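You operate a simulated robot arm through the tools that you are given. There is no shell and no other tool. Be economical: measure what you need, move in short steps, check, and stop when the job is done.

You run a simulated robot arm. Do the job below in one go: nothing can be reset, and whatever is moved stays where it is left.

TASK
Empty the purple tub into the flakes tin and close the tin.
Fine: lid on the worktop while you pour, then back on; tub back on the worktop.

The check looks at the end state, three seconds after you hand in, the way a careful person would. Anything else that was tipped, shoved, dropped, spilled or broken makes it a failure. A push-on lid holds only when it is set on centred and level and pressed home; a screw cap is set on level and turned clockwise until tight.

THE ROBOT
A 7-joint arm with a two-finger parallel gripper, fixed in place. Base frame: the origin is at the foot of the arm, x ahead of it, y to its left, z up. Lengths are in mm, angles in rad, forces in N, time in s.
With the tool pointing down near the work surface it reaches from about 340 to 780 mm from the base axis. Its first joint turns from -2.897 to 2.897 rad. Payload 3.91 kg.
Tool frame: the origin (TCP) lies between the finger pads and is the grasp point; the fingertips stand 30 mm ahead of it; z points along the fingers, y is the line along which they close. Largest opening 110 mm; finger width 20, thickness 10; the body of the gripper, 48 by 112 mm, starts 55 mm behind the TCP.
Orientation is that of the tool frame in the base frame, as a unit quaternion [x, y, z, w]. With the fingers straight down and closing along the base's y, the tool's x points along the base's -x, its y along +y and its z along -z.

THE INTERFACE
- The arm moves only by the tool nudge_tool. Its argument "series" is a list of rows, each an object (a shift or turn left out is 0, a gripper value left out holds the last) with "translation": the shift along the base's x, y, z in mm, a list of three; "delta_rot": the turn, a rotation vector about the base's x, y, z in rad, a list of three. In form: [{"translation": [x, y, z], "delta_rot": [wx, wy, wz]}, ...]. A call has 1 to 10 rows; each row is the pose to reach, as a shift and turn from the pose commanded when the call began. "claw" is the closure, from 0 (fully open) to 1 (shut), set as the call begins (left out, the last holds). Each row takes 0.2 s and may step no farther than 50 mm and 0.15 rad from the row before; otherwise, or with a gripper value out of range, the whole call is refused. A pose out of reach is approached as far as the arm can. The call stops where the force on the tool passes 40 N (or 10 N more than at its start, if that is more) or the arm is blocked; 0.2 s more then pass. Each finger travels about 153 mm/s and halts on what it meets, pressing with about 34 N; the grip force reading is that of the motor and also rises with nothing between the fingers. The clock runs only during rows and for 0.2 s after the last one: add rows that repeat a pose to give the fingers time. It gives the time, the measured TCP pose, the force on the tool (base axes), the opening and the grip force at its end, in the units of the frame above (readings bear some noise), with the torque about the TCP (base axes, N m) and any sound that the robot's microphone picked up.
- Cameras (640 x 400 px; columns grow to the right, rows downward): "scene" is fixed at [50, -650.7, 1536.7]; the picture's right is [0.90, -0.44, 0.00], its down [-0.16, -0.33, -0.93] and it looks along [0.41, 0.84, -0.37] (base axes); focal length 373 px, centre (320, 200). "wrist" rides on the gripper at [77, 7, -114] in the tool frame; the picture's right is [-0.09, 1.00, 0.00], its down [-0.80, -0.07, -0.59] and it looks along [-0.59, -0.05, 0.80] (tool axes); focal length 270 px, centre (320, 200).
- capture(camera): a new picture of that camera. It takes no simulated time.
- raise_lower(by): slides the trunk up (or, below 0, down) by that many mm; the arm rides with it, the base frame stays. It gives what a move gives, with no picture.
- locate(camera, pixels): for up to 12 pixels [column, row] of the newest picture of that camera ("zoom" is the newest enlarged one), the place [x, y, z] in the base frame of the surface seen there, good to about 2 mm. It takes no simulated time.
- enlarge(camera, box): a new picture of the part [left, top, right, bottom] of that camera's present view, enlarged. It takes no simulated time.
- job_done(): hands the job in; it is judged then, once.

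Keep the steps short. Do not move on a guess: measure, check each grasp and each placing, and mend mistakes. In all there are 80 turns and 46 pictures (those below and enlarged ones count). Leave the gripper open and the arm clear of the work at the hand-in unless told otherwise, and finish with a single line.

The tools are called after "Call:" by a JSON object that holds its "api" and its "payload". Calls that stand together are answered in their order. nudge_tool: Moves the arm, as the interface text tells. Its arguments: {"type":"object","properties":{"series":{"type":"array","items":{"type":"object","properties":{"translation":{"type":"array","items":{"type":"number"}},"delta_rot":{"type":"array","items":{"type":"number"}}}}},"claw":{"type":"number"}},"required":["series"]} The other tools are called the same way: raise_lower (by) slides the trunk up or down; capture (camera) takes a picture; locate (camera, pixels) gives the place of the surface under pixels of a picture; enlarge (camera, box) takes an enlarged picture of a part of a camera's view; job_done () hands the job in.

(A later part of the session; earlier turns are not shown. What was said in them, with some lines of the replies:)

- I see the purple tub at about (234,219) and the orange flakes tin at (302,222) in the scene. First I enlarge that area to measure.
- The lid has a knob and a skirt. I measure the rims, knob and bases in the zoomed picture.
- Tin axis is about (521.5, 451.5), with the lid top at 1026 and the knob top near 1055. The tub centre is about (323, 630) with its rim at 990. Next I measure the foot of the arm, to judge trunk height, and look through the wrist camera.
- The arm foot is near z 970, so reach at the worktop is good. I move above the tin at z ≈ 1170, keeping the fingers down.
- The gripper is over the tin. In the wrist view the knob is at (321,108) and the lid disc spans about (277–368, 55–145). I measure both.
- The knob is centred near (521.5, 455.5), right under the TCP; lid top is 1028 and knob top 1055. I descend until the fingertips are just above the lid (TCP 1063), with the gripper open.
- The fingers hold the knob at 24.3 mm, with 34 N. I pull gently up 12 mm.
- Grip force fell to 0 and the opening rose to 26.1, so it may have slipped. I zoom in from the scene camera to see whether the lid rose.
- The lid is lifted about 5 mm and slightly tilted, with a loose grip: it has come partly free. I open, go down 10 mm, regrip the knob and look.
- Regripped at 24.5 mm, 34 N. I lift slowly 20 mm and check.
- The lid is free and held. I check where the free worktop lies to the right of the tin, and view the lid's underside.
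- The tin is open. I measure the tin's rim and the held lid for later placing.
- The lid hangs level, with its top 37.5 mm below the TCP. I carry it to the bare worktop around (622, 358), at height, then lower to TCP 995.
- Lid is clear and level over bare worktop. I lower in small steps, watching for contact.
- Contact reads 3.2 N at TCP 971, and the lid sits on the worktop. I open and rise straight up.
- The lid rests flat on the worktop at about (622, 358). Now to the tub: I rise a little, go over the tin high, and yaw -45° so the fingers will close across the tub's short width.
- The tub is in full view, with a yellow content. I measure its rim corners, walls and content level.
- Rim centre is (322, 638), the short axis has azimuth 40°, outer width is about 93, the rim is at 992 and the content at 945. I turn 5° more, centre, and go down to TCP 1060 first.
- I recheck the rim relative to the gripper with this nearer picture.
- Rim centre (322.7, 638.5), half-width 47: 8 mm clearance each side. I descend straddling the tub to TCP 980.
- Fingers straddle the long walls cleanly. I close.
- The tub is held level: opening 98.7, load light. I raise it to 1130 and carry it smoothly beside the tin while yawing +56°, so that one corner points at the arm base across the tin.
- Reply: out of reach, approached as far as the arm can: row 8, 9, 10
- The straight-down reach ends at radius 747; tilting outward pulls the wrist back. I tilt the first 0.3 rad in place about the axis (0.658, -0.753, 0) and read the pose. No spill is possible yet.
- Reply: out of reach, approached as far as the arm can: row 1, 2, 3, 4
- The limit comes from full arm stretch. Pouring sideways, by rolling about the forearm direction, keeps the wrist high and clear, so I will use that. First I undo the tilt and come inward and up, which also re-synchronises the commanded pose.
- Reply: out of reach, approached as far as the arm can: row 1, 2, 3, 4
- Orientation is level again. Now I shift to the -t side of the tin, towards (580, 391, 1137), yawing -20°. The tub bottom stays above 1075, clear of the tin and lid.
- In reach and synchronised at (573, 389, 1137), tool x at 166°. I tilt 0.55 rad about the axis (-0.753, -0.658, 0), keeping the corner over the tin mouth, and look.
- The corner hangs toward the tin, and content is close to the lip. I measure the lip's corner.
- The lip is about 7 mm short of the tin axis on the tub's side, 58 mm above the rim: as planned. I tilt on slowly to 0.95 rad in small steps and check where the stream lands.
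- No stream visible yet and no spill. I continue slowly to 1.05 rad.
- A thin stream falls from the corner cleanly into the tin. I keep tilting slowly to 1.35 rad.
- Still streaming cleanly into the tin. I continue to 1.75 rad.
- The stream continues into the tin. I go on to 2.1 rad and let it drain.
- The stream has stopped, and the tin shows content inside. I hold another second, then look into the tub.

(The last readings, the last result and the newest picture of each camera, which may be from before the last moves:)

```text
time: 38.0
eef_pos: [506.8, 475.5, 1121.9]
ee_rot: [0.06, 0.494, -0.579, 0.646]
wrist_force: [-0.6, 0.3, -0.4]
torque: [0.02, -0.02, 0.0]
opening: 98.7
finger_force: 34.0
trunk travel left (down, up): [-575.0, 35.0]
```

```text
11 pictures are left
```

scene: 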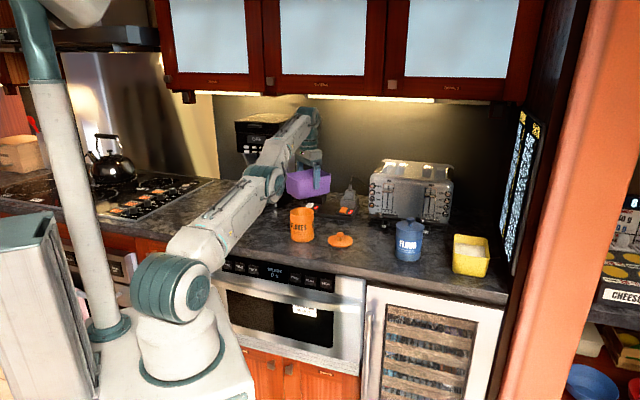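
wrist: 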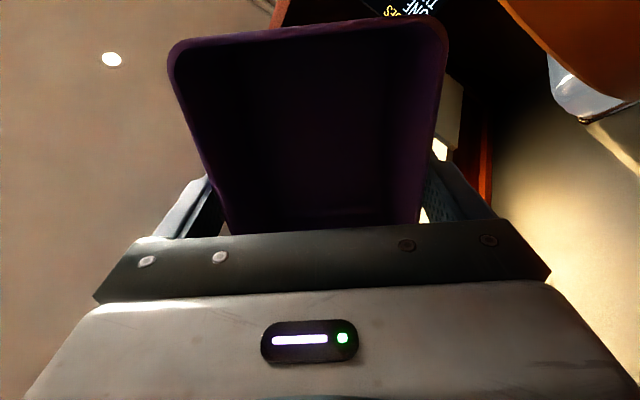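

The tub is empty. I raise it and un-tilt along the same arc.

Call:
{"api": "nudge_tool", "payload": {"series": [{"translation": [0, 0, 30]}, {"translation": [7.7, -8.8, 40], "delta_rot": [0.113, 0.0987, 0]}, {"translation": [16, -18, 40], "delta_rot": [0.226, 0.1974, 0]}, {"translation": [24, -27, 40], "delta_rot": [0.339, 0.2961, 0]}, {"translation": [32, -36.5, 40], "delta_rot": [0.452, 0.3948, 0]}, {"translation": [40, -45.7, 40], "delta_rot": [0.565, 0.4935, 0]}, {"translation": [47.5, -54, 40], "delta_rot": [0.678, 0.5922, 0]}, {"translation": [54, -62, 40], "delta_rot": [0.791, 0.6909, 0]}, {"translation": [60, -68.5, 40], "delta_rot": [0.904, 0.7896, 0]}, {"translation": [65, -74.4, 40], "delta_rot": [1.017, 0.8883, 0]}]}}

Call:
{"api": "nudge_tool", "payload": {"series": [{"translation": [0, -3, 0], "delta_rot": [0.113, 0.0987, 0]}, {"translation": [0, -6, 0], "delta_rot": [0.226, 0.1974, 0]}, {"translation": [0, -9, 0], "delta_rot": [0.339, 0.2961, 0]}, {"translation": [0, -12, 0], "delta_rot": [0.452, 0.3948, 0]}, {"translation": [0, -12, 0], "delta_rot": [0.564, 0.493, 0]}]}}

```text
time: 40.2
eef_pos: [573.5, 398.5, 1162.0]
ee_rot: [0.113, 0.924, -0.245, 0.272]
wrist_force: [0.4, 0.0, -1.5]
torque: [0.02, -0.01, -0.03]
opening: 98.7
finger_force: 34.1
trunk travel left (down, up): [-575.0, 35.0]
```

```text
time: 41.4
eef_pos: [574.0, 388.3, 1162.0]
ee_rot: [0.122, 0.993, 0.001, -0.001]
wrist_force: [-0.3, -0.1, -1.1]
torque: [0.04, 0.04, -0.01]
opening: 98.4
finger_force: 33.4
trunk travel left (down, up): [-575.0, 35.0]
```

Level again. I carry the tub back above its old spot (323.5, 638.5) with yaw -36°, clear over the tin.

Call:
{"api": "nudge_tool", "payload": {"series": [{"translation": [-25, 25, 0], "delta_rot": [0, 0, -0.063]}, {"translation": [-50, 50, 0], "delta_rot": [0, 0, -0.126]}, {"translation": [-75, 75, 0], "delta_rot": [0, 0, -0.188]}, {"translation": [-100, 100, 0], "delta_rot": [0, 0, -0.251]}, {"translation": [-125, 125, 0], "delta_rot": [0, 0, -0.314]}, {"translation": [-150, 150, 0], "delta_rot": [0, 0, -0.377]}, {"translation": [-175, 175, -10], "delta_rot": [0, 0, -0.44]}, {"translation": [-200, 200, -30], "delta_rot": [0, 0, -0.502]}, {"translation": [-225, 225, -60], "delta_rot": [0, 0, -0.565]}, {"translation": [-250, 250, -90], "delta_rot": [0, 0, -0.628]}]}}

Call:
{"api": "nudge_tool", "payload": {"series": [{"translation": [0, 0, -35]}, {"translation": [0, 0, -65]}, {"translation": [0, 0, -80]}, {"translation": [0, 0, -80]}]}}

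Call:
{"api": "enlarge", "payload": {"camera": "scene", "box": [190, 160, 310, 250]}}

```text
time: 43.6
eef_pos: [324.4, 643.0, 1071.0]
ee_rot: [0.423, 0.906, 0.0, 0.0]
wrist_force: [0.4, 0.1, -0.8]
torque: [-0.03, 0.0, 0.05]
opening: 98.7
finger_force: 34.4
trunk travel left (down, up): [-575.0, 35.0]
```

```text
time: 44.6
eef_pos: [322.6, 638.9, 993.1]
ee_rot: [0.422, 0.907, 0.0, -0.001]
wrist_force: [-0.2, -0.2, -0.6]
torque: [0.01, 0.03, -0.01]
opening: 98.6
finger_force: 34.1
trunk travel left (down, up): [-575.0, 35.0]
```

```text
4.44 times, centred on (250, 205) of scene
```

zoom: 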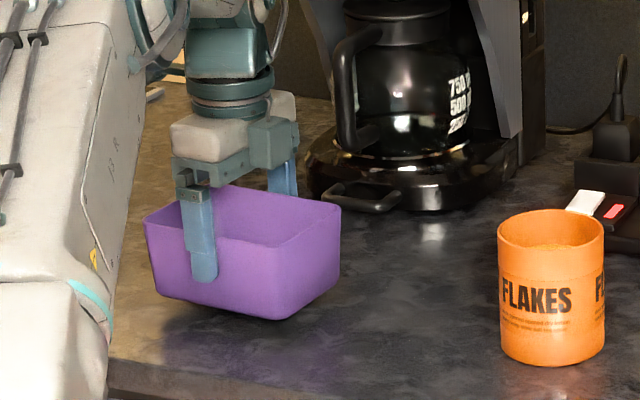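

The tub is level, about 12 mm above its spot. I lower it to contact.

Call:
{"api": "nudge_tool", "payload": {"series": [{"translation": [0, 0, -5]}, {"translation": [0, 0, -9]}, {"translation": [0, 0, -11]}, {"translation": [0, 0, -12.5]}]}}

```text
time: 45.6
eef_pos: [321.3, 638.8, 981.0]
ee_rot: [0.421, 0.907, 0.0, 0.0]
wrist_force: [-0.8, 0.0, 5.2]
torque: [-0.18, -0.33, -0.07]
opening: 98.8
finger_force: 33.9
trunk travel left (down, up): [-575.0, 35.0]
```

Contact of 5 N at TCP 981: the tub stands. I open and rise straight up.

Call:
{"api": "nudge_tool", "payload": {"series": [{"translation": [0, 0, 0]}, {"translation": [0, 0, 0]}, {"translation": [0, 0, 10]}, {"translation": [0, 0, 30]}, {"translation": [0, 0, 70]}, {"translation": [0, 0, 120]}, {"translation": [0, 0, 165]}], "claw": 0}}

Call:
{"api": "enlarge", "payload": {"camera": "scene", "box": [200, 170, 380, 270]}}

```text
time: 47.2
eef_pos: [321.5, 638.2, 1144.4]
ee_rot: [0.423, 0.906, -0.001, 0.0]
wrist_force: [0.2, 0.1, -0.8]
torque: [0.01, 0.01, 0.03]
opening: 109.9
finger_force: 0.3
trunk travel left (down, up): [-575.0, 35.0]
```

```text
3.56 times, centred on (290, 220) of scene
```

zoom: 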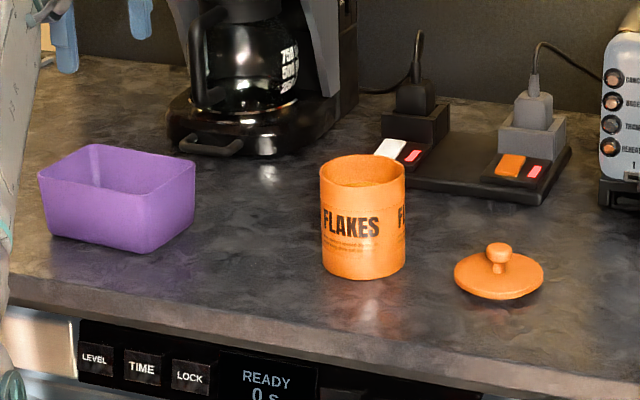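

The tub stands empty, nothing spilled. I go back over the lid, default yaw.

Call:
{"api": "nudge_tool", "payload": {"series": [{"translation": [20, -19, 20], "delta_rot": [0, 0, 0.08]}, {"translation": [53, -49, 35], "delta_rot": [0, 0, 0.17]}, {"translation": [86, -80, 35], "delta_rot": [0, 0, 0.26]}, {"translation": [119, -111, 35], "delta_rot": [0, 0, 0.35]}, {"translation": [152, -142, 35], "delta_rot": [0, 0, 0.44]}, {"translation": [185, -172, 35], "delta_rot": [0, 0, 0.53]}, {"translation": [218, -203, 35], "delta_rot": [0, 0, 0.62]}, {"translation": [251, -234, 25], "delta_rot": [0, 0, 0.71]}, {"translation": [280, -261, 0], "delta_rot": [0, 0, 0.8]}, {"translation": [301, -280, -25], "delta_rot": [0, 0, 0.874]}]}}

Call:
{"api": "nudge_tool", "payload": {"series": [{"translation": [0, 0, -30]}, {"translation": [0, 0, -45]}, {"translation": [0, 0, -45]}]}}

Call:
{"api": "capture", "payload": {"camera": "wrist"}}

```text
time: 49.4
eef_pos: [622.2, 357.7, 1121.0]
ee_rot: [-0.002, 1.0, -0.001, 0.0]
wrist_force: [-0.2, 0.2, -0.2]
torque: [0.01, 0.0, 0.02]
opening: 110.2
finger_force: 0.0
trunk travel left (down, up): [-575.0, 35.0]
```

```text
time: 50.2
eef_pos: [621.5, 358.1, 1073.9]
ee_rot: [-0.001, 1.0, 0.001, 0.0]
wrist_force: [0.9, 0.2, -0.1]
torque: [0.01, 0.02, -0.01]
opening: 110.0
finger_force: 0.0
trunk travel left (down, up): [-575.0, 35.0]
```

```text
8 pictures are left
```

wrist: 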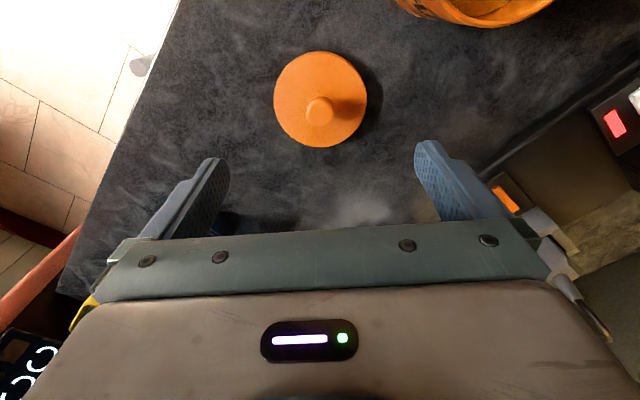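

Call:
{"api": "locate", "payload": {"camera": "wrist", "pixels": [[320, 54], [320, 145], [276, 98], [365, 98], [319, 110], [310, 104], [329, 104], [297, 65], [345, 65], [288, 130], [352, 130]]}}

```text
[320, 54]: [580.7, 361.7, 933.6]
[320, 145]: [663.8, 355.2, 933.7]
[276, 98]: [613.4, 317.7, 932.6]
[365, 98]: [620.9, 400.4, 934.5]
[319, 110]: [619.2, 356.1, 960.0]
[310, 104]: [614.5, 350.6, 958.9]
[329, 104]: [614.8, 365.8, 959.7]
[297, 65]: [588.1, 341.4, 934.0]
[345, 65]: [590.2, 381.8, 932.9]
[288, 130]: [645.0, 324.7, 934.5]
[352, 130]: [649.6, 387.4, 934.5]
```

Lid centre is (622.3, 359), level, directly below the TCP. I descend so the fingertips end about 4 mm above the lid (TCP 968) and grip the knob.

Call:
{"api": "nudge_tool", "payload": {"series": [{"translation": [0.5, 0.7, -40]}, {"translation": [0.5, 0.7, -75]}, {"translation": [0.5, 0.7, -97]}, {"translation": [0.5, 0.7, -106]}, {"translation": [0.5, 0.7, -106]}]}}

Call:
{"api": "nudge_tool", "payload": {"series": [{"translation": [0, 0, 0]}, {"translation": [0, 0, 0]}, {"translation": [0, 0, 0]}, {"translation": [0, 0, 0]}], "claw": 1}}

Call:
{"api": "nudge_tool", "payload": {"series": [{"translation": [0, 0, 10]}, {"translation": [0, 0, 40]}, {"translation": [0, 0, 80]}, {"translation": [0, 0, 125]}, {"translation": [0, 0, 155]}, {"translation": [0, 0, 155]}]}}

Call:
{"api": "capture", "payload": {"camera": "wrist"}}

```text
time: 51.4
eef_pos: [624.6, 359.0, 967.7]
ee_rot: [-0.001, 1.0, -0.001, 0.001]
wrist_force: [0.2, -0.5, 0.3]
torque: [0.0, -0.01, 0.0]
opening: 110.2
finger_force: 0.1
trunk travel left (down, up): [-575.0, 35.0]
```

```text
time: 52.4
eef_pos: [624.2, 358.5, 968.3]
ee_rot: [-0.001, 1.0, 0.0, 0.0]
wrist_force: [0.1, -0.1, -0.2]
torque: [0.02, -0.03, 0.03]
opening: 23.6
finger_force: 34.1
trunk travel left (down, up): [-575.0, 35.0]
```

```text
time: 53.8
eef_pos: [623.5, 360.4, 1122.6]
ee_rot: [-0.001, 1.0, 0.0, -0.001]
wrist_force: [-0.4, -0.2, -0.5]
torque: [-0.03, 0.01, 0.03]
opening: 23.3
finger_force: 33.9
trunk travel left (down, up): [-575.0, 35.0]
```

```text
7 pictures are left
```

wrist: 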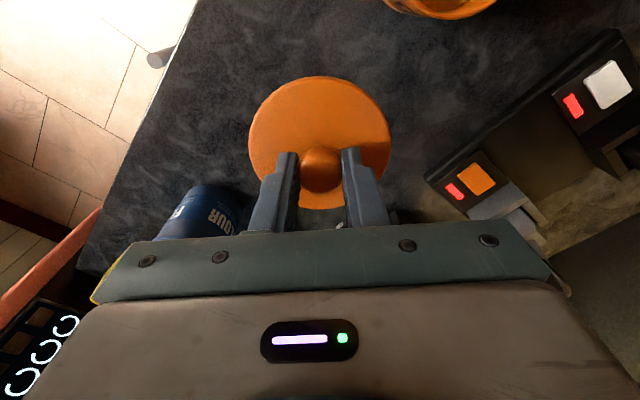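

Lid in hand. I measure its pose relative to the gripper.

Call:
{"api": "locate", "payload": {"camera": "wrist", "pixels": [[320, 79], [319, 205], [252, 140], [387, 140], [270, 100], [370, 100], [270, 182], [372, 182]]}}

```text
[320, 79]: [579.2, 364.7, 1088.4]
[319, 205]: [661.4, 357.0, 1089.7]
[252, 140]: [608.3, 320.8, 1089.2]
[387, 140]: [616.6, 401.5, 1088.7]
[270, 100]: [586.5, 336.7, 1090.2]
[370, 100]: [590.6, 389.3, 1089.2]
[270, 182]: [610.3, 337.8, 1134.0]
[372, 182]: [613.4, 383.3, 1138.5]
```

The lid is level in the grip. I carry it over the tin, delta (-98.7, +96.9), then lower to just above the rim (TCP 1078, plug bottom about 1030).

Call:
{"api": "nudge_tool", "payload": {"series": [{"translation": [-30, 29, 0]}, {"translation": [-60, 58, 0]}, {"translation": [-88, 86, 0]}, {"translation": [-98.7, 96.9, 0]}, {"translation": [-98.7, 96.9, -20]}, {"translation": [-98.7, 96.9, -40]}, {"translation": [-98.7, 96.9, -44]}, {"translation": [-98.7, 96.9, -44]}]}}

Call:
{"api": "enlarge", "payload": {"camera": "scene", "box": [275, 185, 335, 245]}}

```text
time: 55.6
eef_pos: [524.2, 456.6, 1079.7]
ee_rot: [-0.001, 1.0, 0.0, 0.0]
wrist_force: [0.0, 1.1, -0.5]
torque: [0.03, 0.02, -0.02]
opening: 23.8
finger_force: 33.7
trunk travel left (down, up): [-575.0, 35.0]
```

```text
6.67 times, centred on (305, 215) of scene
```

zoom: 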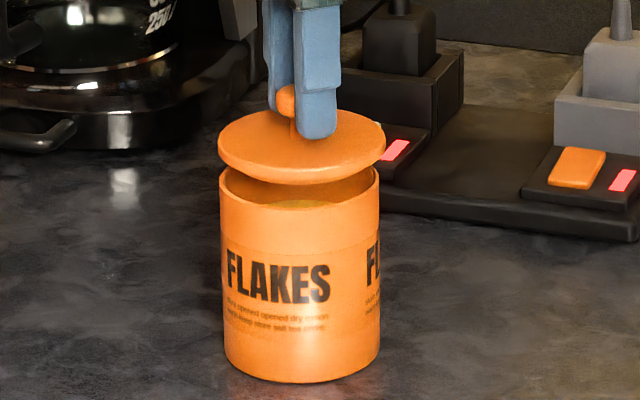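

Nearly centred; the lid appears perhaps 1–2 mm to the right. I measure lid and rim edges.

Call:
{"api": "locate", "payload": {"camera": "zoom", "pixels": [[222, 150], [382, 145], [300, 176], [302, 183], [222, 185], [377, 185], [300, 212], [299, 190], [350, 182], [245, 180]]}}

Call:
{"api": "capture", "payload": {"camera": "wrist"}}

```text
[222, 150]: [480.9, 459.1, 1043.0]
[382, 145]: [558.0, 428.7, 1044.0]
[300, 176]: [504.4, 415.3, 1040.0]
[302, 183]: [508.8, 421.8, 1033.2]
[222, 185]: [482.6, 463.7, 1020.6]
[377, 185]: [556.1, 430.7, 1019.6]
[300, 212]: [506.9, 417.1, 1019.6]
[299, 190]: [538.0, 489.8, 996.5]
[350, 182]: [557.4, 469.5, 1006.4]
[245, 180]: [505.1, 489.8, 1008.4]
```

```text
5 pictures are left
```

wrist: 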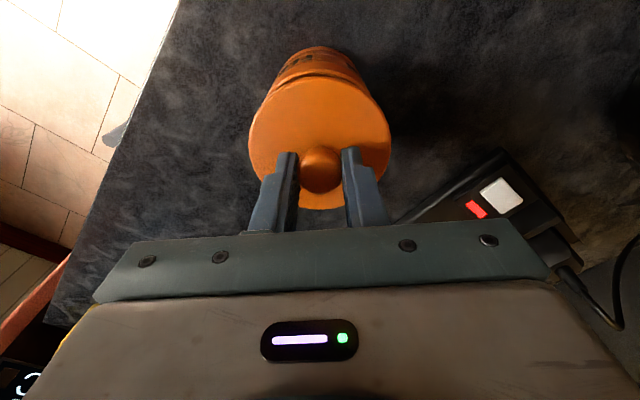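

Edges agree within about 1.5 mm; I correct by (-1, +1.4) and lower gently until contact.

Call:
{"api": "nudge_tool", "payload": {"series": [{"translation": [-1, 1.4, 0]}, {"translation": [-1, 1.4, -5]}, {"translation": [-1, 1.4, -8]}, {"translation": [-1, 1.4, -10]}, {"translation": [-1, 1.4, -12]}]}}

```text
time: 56.8
eef_pos: [524.2, 456.6, 1066.3]
ee_rot: [0.0, 1.0, 0.001, 0.0]
wrist_force: [0.7, 0.4, 0.0]
torque: [0.05, 0.0, -0.02]
opening: 24.0
finger_force: 34.1
trunk travel left (down, up): [-575.0, 35.0]
```

The plug has entered the mouth freely (1066, zero force). I press on in 1 mm steps.

Call:
{"api": "nudge_tool", "payload": {"series": [{"translation": [0, 0, -1]}, {"translation": [0, 0, -2]}, {"translation": [0, 0, -3]}, {"translation": [0, 0, -4]}, {"translation": [0, 0, -5]}, {"translation": [0, 0, -6]}, {"translation": [0, 0, -7]}]}}

Call:
{"api": "enlarge", "payload": {"camera": "scene", "box": [275, 185, 335, 245]}}

```text
time: 58.4
eef_pos: [523.3, 454.6, 1061.2]
ee_rot: [-0.001, 1.0, 0.002, 0.001]
wrist_force: [0.6, -4.0, 25.2]
torque: [0.31, -0.36, -0.04]
opening: 24.3
finger_force: 34.0
trunk travel left (down, up): [-575.0, 35.0]
```

```text
6.67 times, centred on (305, 215) of scene
```

zoom: 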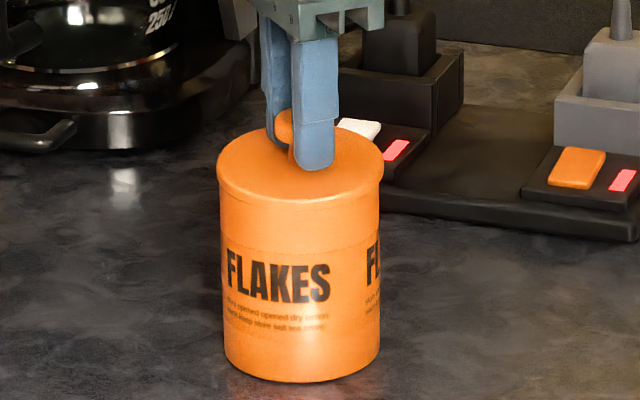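

25 N at TCP 1061, looking seated. I measure the lid top all round, since it was 1027–1028 when closed at the start.

Call:
{"api": "locate", "payload": {"camera": "zoom", "pixels": [[225, 165], [376, 165], [300, 192], [245, 145], [345, 135], [260, 185], [345, 185]]}}

Call:
{"api": "nudge_tool", "payload": {"series": [{"translation": [0, 0, -1]}, {"translation": [0, 0, -2]}, {"translation": [0, 0, -2]}]}}

```text
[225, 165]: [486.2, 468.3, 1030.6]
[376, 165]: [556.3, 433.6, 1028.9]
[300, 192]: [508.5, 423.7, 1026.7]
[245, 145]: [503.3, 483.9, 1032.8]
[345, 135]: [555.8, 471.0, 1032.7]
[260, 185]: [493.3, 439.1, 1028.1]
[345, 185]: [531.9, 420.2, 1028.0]
```

```text
time: 59.2
eef_pos: [523.1, 455.7, 1060.9]
ee_rot: [-0.001, 1.0, 0.001, 0.002]
wrist_force: [0.7, -1.7, 30.2]
torque: [0.41, 0.17, -0.01]
opening: 24.3
finger_force: 34.2
trunk travel left (down, up): [-575.0, 35.0]
```

The back side is about 5 mm high: the lid is not fully home there. I release, rise, close the fingers, and stand off above the lid's back part.

Call:
{"api": "nudge_tool", "payload": {"series": [{"translation": [0, 0, 2]}, {"translation": [0, 0, 2]}, {"translation": [0, 0, 30]}, {"translation": [0, 0, 60]}], "claw": 0.4}}

Call:
{"api": "nudge_tool", "payload": {"series": [{"translation": [6, 13, 0]}, {"translation": [12, 25, 0]}, {"translation": [12, 25, 0]}, {"translation": [12, 25, -25]}, {"translation": [12, 25, -48]}, {"translation": [12, 25, -48]}], "claw": 1}}

```text
time: 60.2
eef_pos: [524.9, 455.1, 1119.3]
ee_rot: [-0.001, 1.0, -0.001, -0.001]
wrist_force: [0.5, -0.3, 0.4]
torque: [-0.03, -0.02, -0.01]
opening: 66.0
finger_force: 0.1
trunk travel left (down, up): [-575.0, 35.0]
```

```text
time: 61.6
eef_pos: [536.9, 482.8, 1072.3]
ee_rot: [-0.001, 1.0, 0.0, 0.0]
wrist_force: [-0.4, -0.1, 0.0]
torque: [0.03, 0.01, 0.03]
opening: 0.1
finger_force: 34.1
trunk travel left (down, up): [-575.0, 35.0]
```

Fingertips are at about 1042, free. I press down on the back part in 1–2 mm steps.

Call:
{"api": "nudge_tool", "payload": {"series": [{"translation": [0, 0, -5]}, {"translation": [0, 0, -8]}, {"translation": [0, 0, -10]}, {"translation": [0, 0, -11]}, {"translation": [0, 0, -12]}, {"translation": [0, 0, -13]}, {"translation": [0, 0, -14]}, {"translation": [0, 0, -15]}, {"translation": [0, 0, -16]}]}}

```text
time: 63.6
eef_pos: [535.1, 481.8, 1056.6]
ee_rot: [-0.001, 1.0, 0.001, 0.002]
wrist_force: [-2.1, 0.0, 12.8]
torque: [-0.04, 0.16, -0.04]
opening: 0.0
finger_force: 34.0
trunk travel left (down, up): [-575.0, 35.0]
```

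The back is now down to about 1027. I press a bit further for a firm seat.

Call:
{"api": "nudge_tool", "payload": {"series": [{"translation": [0, 0, -1]}, {"translation": [0, 0, -2]}, {"translation": [0, 0, -3]}, {"translation": [0, 0, -4]}]}}

Call:
{"api": "nudge_tool", "payload": {"series": [{"translation": [0, 0, 20]}, {"translation": [0, 0, 55]}, {"translation": [-12, -25, 65]}, {"translation": [-12, -25, 65]}]}}

Call:
{"api": "enlarge", "payload": {"camera": "scene", "box": [275, 185, 335, 245]}}

```text
time: 64.6
eef_pos: [535.9, 481.0, 1055.7]
ee_rot: [-0.001, 1.0, 0.003, 0.003]
wrist_force: [5.3, 3.1, 32.6]
torque: [0.03, 0.0, 0.0]
opening: 0.3
finger_force: 33.8
trunk travel left (down, up): [-575.0, 35.0]
```

```text
time: 65.6
eef_pos: [525.4, 458.4, 1113.1]
ee_rot: [-0.001, 1.0, 0.0, 0.001]
wrist_force: [0.3, 0.2, 0.6]
torque: [-0.01, 0.01, 0.02]
opening: 0.2
finger_force: 34.0
trunk travel left (down, up): [-575.0, 35.0]
```

```text
6.67 times, centred on (305, 215) of scene
```

zoom: 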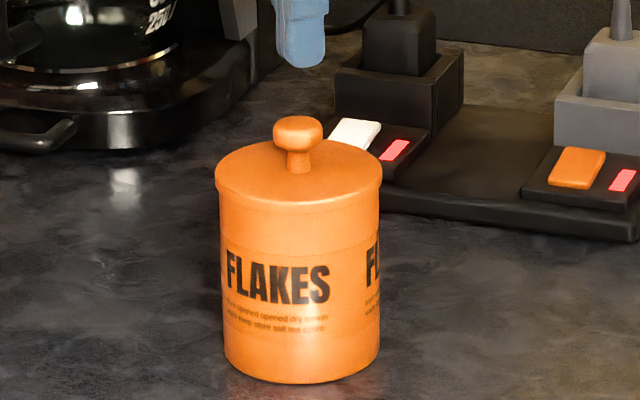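

Call:
{"api": "locate", "payload": {"camera": "zoom", "pixels": [[220, 172], [377, 168], [300, 200], [245, 152], [350, 148], [300, 118], [298, 185], [262, 145], [335, 143], [300, 160]]}}

```text
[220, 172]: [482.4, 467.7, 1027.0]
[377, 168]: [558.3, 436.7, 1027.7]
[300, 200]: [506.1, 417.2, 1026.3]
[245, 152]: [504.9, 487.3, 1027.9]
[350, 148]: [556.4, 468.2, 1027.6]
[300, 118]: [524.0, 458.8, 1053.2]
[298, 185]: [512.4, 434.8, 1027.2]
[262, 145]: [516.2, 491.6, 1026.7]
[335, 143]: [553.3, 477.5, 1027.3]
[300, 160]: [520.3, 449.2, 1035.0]
```

The lid is level at 1027 all round, as at the start. One final centred press on the knob with closed fingers.

Call:
{"api": "nudge_tool", "payload": {"series": [{"translation": [-1.5, -1.5, -15]}, {"translation": [-1.5, -1.5, -23]}, {"translation": [-1.5, -1.5, -26]}, {"translation": [-1.5, -1.5, -28]}, {"translation": [-1.5, -1.5, -29]}, {"translation": [-1.5, -1.5, -30]}, {"translation": [-1.5, -1.5, -31]}, {"translation": [-1.5, -1.5, -32]}]}}

```text
time: 67.4
eef_pos: [521.6, 457.1, 1083.3]
ee_rot: [-0.001, 1.0, -0.001, 0.0]
wrist_force: [0.6, -0.9, -0.2]
torque: [0.01, -0.01, 0.02]
opening: 0.2
finger_force: 33.9
trunk travel left (down, up): [-575.0, 35.0]
```

Call:
{"api": "nudge_tool", "payload": {"series": [{"translation": [0, 0, -1]}, {"translation": [0, 0, -2]}, {"translation": [0, 0, -3]}, {"translation": [0, 0, -4]}]}}

```text
time: 68.4
eef_pos: [521.4, 456.4, 1083.0]
ee_rot: [-0.002, 1.0, 0.001, 0.002]
wrist_force: [0.7, 3.3, 13.8]
torque: [0.11, -0.03, 0.0]
opening: 0.1
finger_force: 34.6
trunk travel left (down, up): [-575.0, 35.0]
```

Contact at 1083, with the knob not yielding. A little more, to about 35 N, then I rise, open and move clear.

Call:
{"api": "nudge_tool", "payload": {"series": [{"translation": [0, 0, -1]}, {"translation": [0, 0, -2]}, {"translation": [0, 0, -3]}, {"translation": [0, 0, -3]}]}}

Call:
{"api": "nudge_tool", "payload": {"series": [{"translation": [0, 0, 15]}, {"translation": [0, 0, 50]}, {"translation": [0, 0, 90]}, {"translation": [-15, -35, 110]}, {"translation": [-35, -80, 125]}, {"translation": [-55, -120, 140]}, {"translation": [-75, -155, 155]}]}}

Call:
{"api": "nudge_tool", "payload": {"series": [{"translation": [0, 0, 0]}, {"translation": [0, 0, 0]}, {"translation": [0, 0, 0]}], "claw": 0}}

Call:
{"api": "enlarge", "payload": {"camera": "scene", "box": [190, 150, 370, 270]}}

```text
time: 69.4
eef_pos: [520.4, 454.7, 1080.6]
ee_rot: [-0.001, 1.0, 0.002, 0.003]
wrist_force: [3.2, 5.8, 39.1]
torque: [0.22, -0.02, 0.03]
opening: 0.0
finger_force: 34.0
trunk travel left (down, up): [-575.0, 35.0]
```

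```text
refused: row 5 steps farther than a row can; nothing moved
```

```text
time: 70.2
eef_pos: [521.1, 452.3, 1082.5]
ee_rot: [0.0, 1.0, 0.001, 0.004]
wrist_force: [-0.9, -7.3, 45.4]
torque: [-2.74, 0.07, -0.1]
opening: 110.1
finger_force: 0.1
trunk travel left (down, up): [-575.0, 35.0]
```

```text
3.33 times, centred on (280, 210) of scene
```

zoom: 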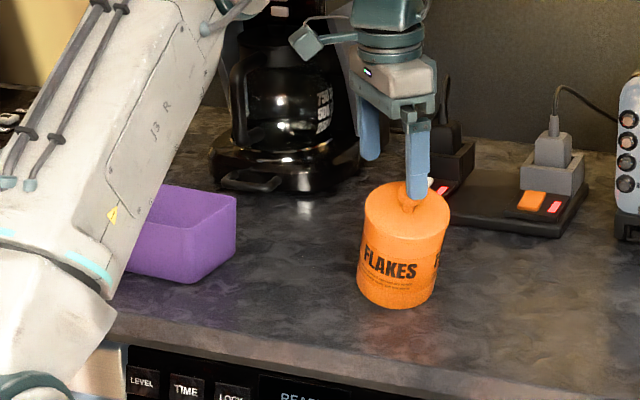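

The rise was refused for too long a step, and then the opening finger dragged the knob, so the tin is leaning. Before moving I measure how it stands.

Call:
{"api": "locate", "payload": {"camera": "zoom", "pixels": [[366, 210], [448, 212], [400, 238], [380, 190], [440, 195], [402, 200], [416, 195], [360, 288], [395, 305], [432, 295], [416, 175], [370, 155]]}}

```text
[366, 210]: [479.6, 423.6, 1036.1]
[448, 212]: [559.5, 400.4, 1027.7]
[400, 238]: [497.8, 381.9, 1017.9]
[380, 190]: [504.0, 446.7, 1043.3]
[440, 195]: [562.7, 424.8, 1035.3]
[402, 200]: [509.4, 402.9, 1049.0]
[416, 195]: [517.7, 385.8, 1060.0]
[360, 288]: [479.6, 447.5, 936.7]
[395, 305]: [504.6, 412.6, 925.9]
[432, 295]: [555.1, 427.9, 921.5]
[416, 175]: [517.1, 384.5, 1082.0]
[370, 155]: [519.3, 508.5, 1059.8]
```

The tin leans about 20° toward -y with the fingertip pressing on the knob's edge; its weight should right it as I unload. I raise very slowly, 1 mm per step, so it eases back upright.

Call:
{"api": "nudge_tool", "payload": {"series": [{"translation": [0, 0, 1]}, {"translation": [0, 0, 2]}, {"translation": [0, 0, 3]}, {"translation": [0, 0, 4]}]}}

Call:
{"api": "locate", "payload": {"camera": "scene", "pixels": [[300, 213], [304, 213], [310, 213], [300, 222], [310, 222], [300, 235], [310, 236], [315, 205]]}}

```text
time: 71.2
eef_pos: [521.2, 452.4, 1083.1]
ee_rot: [0.0, 1.0, 0.001, 0.001]
wrist_force: [-0.6, -4.1, 29.3]
torque: [-1.73, 0.0, -0.04]
opening: 109.8
finger_force: 0.1
trunk travel left (down, up): [-575.0, 35.0]
```

```text
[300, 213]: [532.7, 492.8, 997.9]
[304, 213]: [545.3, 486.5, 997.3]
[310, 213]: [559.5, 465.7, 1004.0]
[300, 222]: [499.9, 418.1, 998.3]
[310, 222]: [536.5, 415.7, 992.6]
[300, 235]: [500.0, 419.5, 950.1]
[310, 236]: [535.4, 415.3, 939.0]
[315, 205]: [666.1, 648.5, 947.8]
```

The force is falling smoothly (45 → 29 N), so it is static and easing. I continue slowly.

Call:
{"api": "nudge_tool", "payload": {"series": [{"translation": [0, 0, 1]}, {"translation": [0, 0, 2]}, {"translation": [0, 0, 3]}, {"translation": [0, 0, 4]}]}}

```text
time: 72.2
eef_pos: [520.6, 456.6, 1084.4]
ee_rot: [-0.002, 1.0, -0.001, 0.0]
wrist_force: [-0.5, 0.1, 3.6]
torque: [-0.25, 0.0, -0.02]
opening: 109.9
finger_force: 0.1
trunk travel left (down, up): [-575.0, 35.0]
```

Down to 3.6 N. I keep easing up a few millimetres.

Call:
{"api": "nudge_tool", "payload": {"series": [{"translation": [0, 0, 0.5]}, {"translation": [0, 0, 1]}, {"translation": [0, 0, 1.5]}, {"translation": [0, 0, 2]}, {"translation": [0, 0, 2.5]}, {"translation": [0, 0, 3]}, {"translation": [0, 0, 3.5]}, {"translation": [0, 0, 4]}]}}

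```text
time: 74.0
eef_pos: [520.7, 455.7, 1087.6]
ee_rot: [-0.001, 1.0, 0.0, 0.0]
wrist_force: [0.5, 0.7, -0.1]
torque: [0.03, 0.01, 0.0]
opening: 110.1
finger_force: 0.1
trunk travel left (down, up): [-575.0, 35.0]
```

The tool is free of force. I rise straight up and look.

Call:
{"api": "nudge_tool", "payload": {"series": [{"translation": [0, 0, 5]}, {"translation": [0, 0, 12]}, {"translation": [0, 0, 30]}, {"translation": [0, 0, 60]}, {"translation": [0, 0, 90]}]}}

Call:
{"api": "enlarge", "payload": {"camera": "scene", "box": [255, 170, 365, 260]}}

```text
time: 75.2
eef_pos: [523.2, 455.1, 1179.1]
ee_rot: [-0.001, 1.0, 0.0, 0.0]
wrist_force: [0.0, -0.2, -0.2]
torque: [-0.02, 0.02, -0.02]
opening: 110.0
finger_force: 0.1
trunk travel left (down, up): [-575.0, 35.0]
```

```text
4.44 times, centred on (310, 215) of scene
```

zoom: 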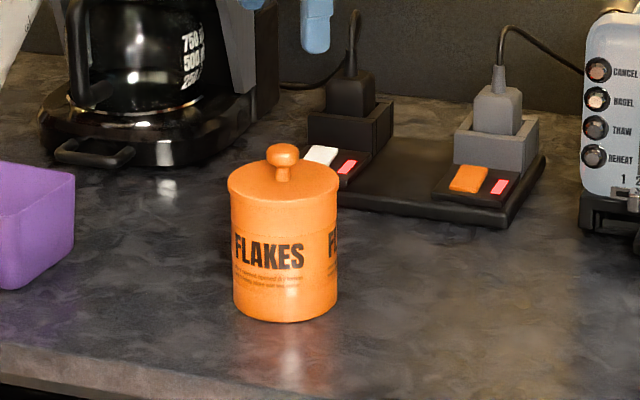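

The tin stands upright again with its lid on. I check that it is level and where it stands.

Call:
{"api": "locate", "payload": {"camera": "zoom", "pixels": [[231, 188], [336, 186], [283, 206], [245, 172], [322, 171], [262, 190], [310, 190], [283, 147], [283, 317], [283, 225], [232, 215], [337, 215]]}}

```text
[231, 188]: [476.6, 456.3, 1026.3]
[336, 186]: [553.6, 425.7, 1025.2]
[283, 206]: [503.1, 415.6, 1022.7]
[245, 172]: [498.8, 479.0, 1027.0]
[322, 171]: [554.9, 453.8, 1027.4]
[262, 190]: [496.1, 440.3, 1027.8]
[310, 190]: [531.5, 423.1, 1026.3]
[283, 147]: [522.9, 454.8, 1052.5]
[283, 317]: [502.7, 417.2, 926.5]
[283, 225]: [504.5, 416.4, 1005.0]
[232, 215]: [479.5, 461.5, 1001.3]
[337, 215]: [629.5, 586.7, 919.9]
```

The lid is level at 1026–1028 all round, the tin stands where it was (knob at 523, 455), and there are no spills. I move the arm back toward its starting place, clear of everything.

Call:
{"api": "nudge_tool", "payload": {"series": [{"translation": [-15, -30, 15]}, {"translation": [-32, -62, 30]}, {"translation": [-50, -95, 45]}, {"translation": [-68, -128, 60]}, {"translation": [-86, -160, 75]}, {"translation": [-104, -192, 90]}, {"translation": [-104, -192, 90]}]}}

Call:
{"api": "capture", "payload": {"camera": "scene"}}

```text
time: 76.8
eef_pos: [417.5, 263.9, 1268.6]
ee_rot: [0.0, 1.0, -0.001, 0.0]
wrist_force: [-0.2, 0.4, 0.0]
torque: [0.0, 0.01, 0.01]
opening: 109.9
finger_force: 0.0
trunk travel left (down, up): [-575.0, 35.0]
```

```text
0 pictures are left
```

scene: 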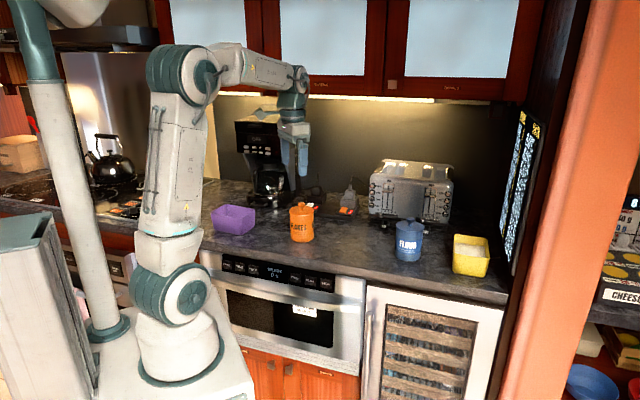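

The tub at (234,219) and the closed tin at (302,222) stand in place, the gripper is open and the arm is clear. I hand in.

Call:
{"api": "job_done", "payload": {}}

```text
The job is handed in.
```

The purple tub is emptied into the flakes tin and back on the worktop, and the tin's lid is pressed on level; while pressing it I tipped the tin about 20° by mistake, but it settled back upright in its place with the lid on and no spill visible.
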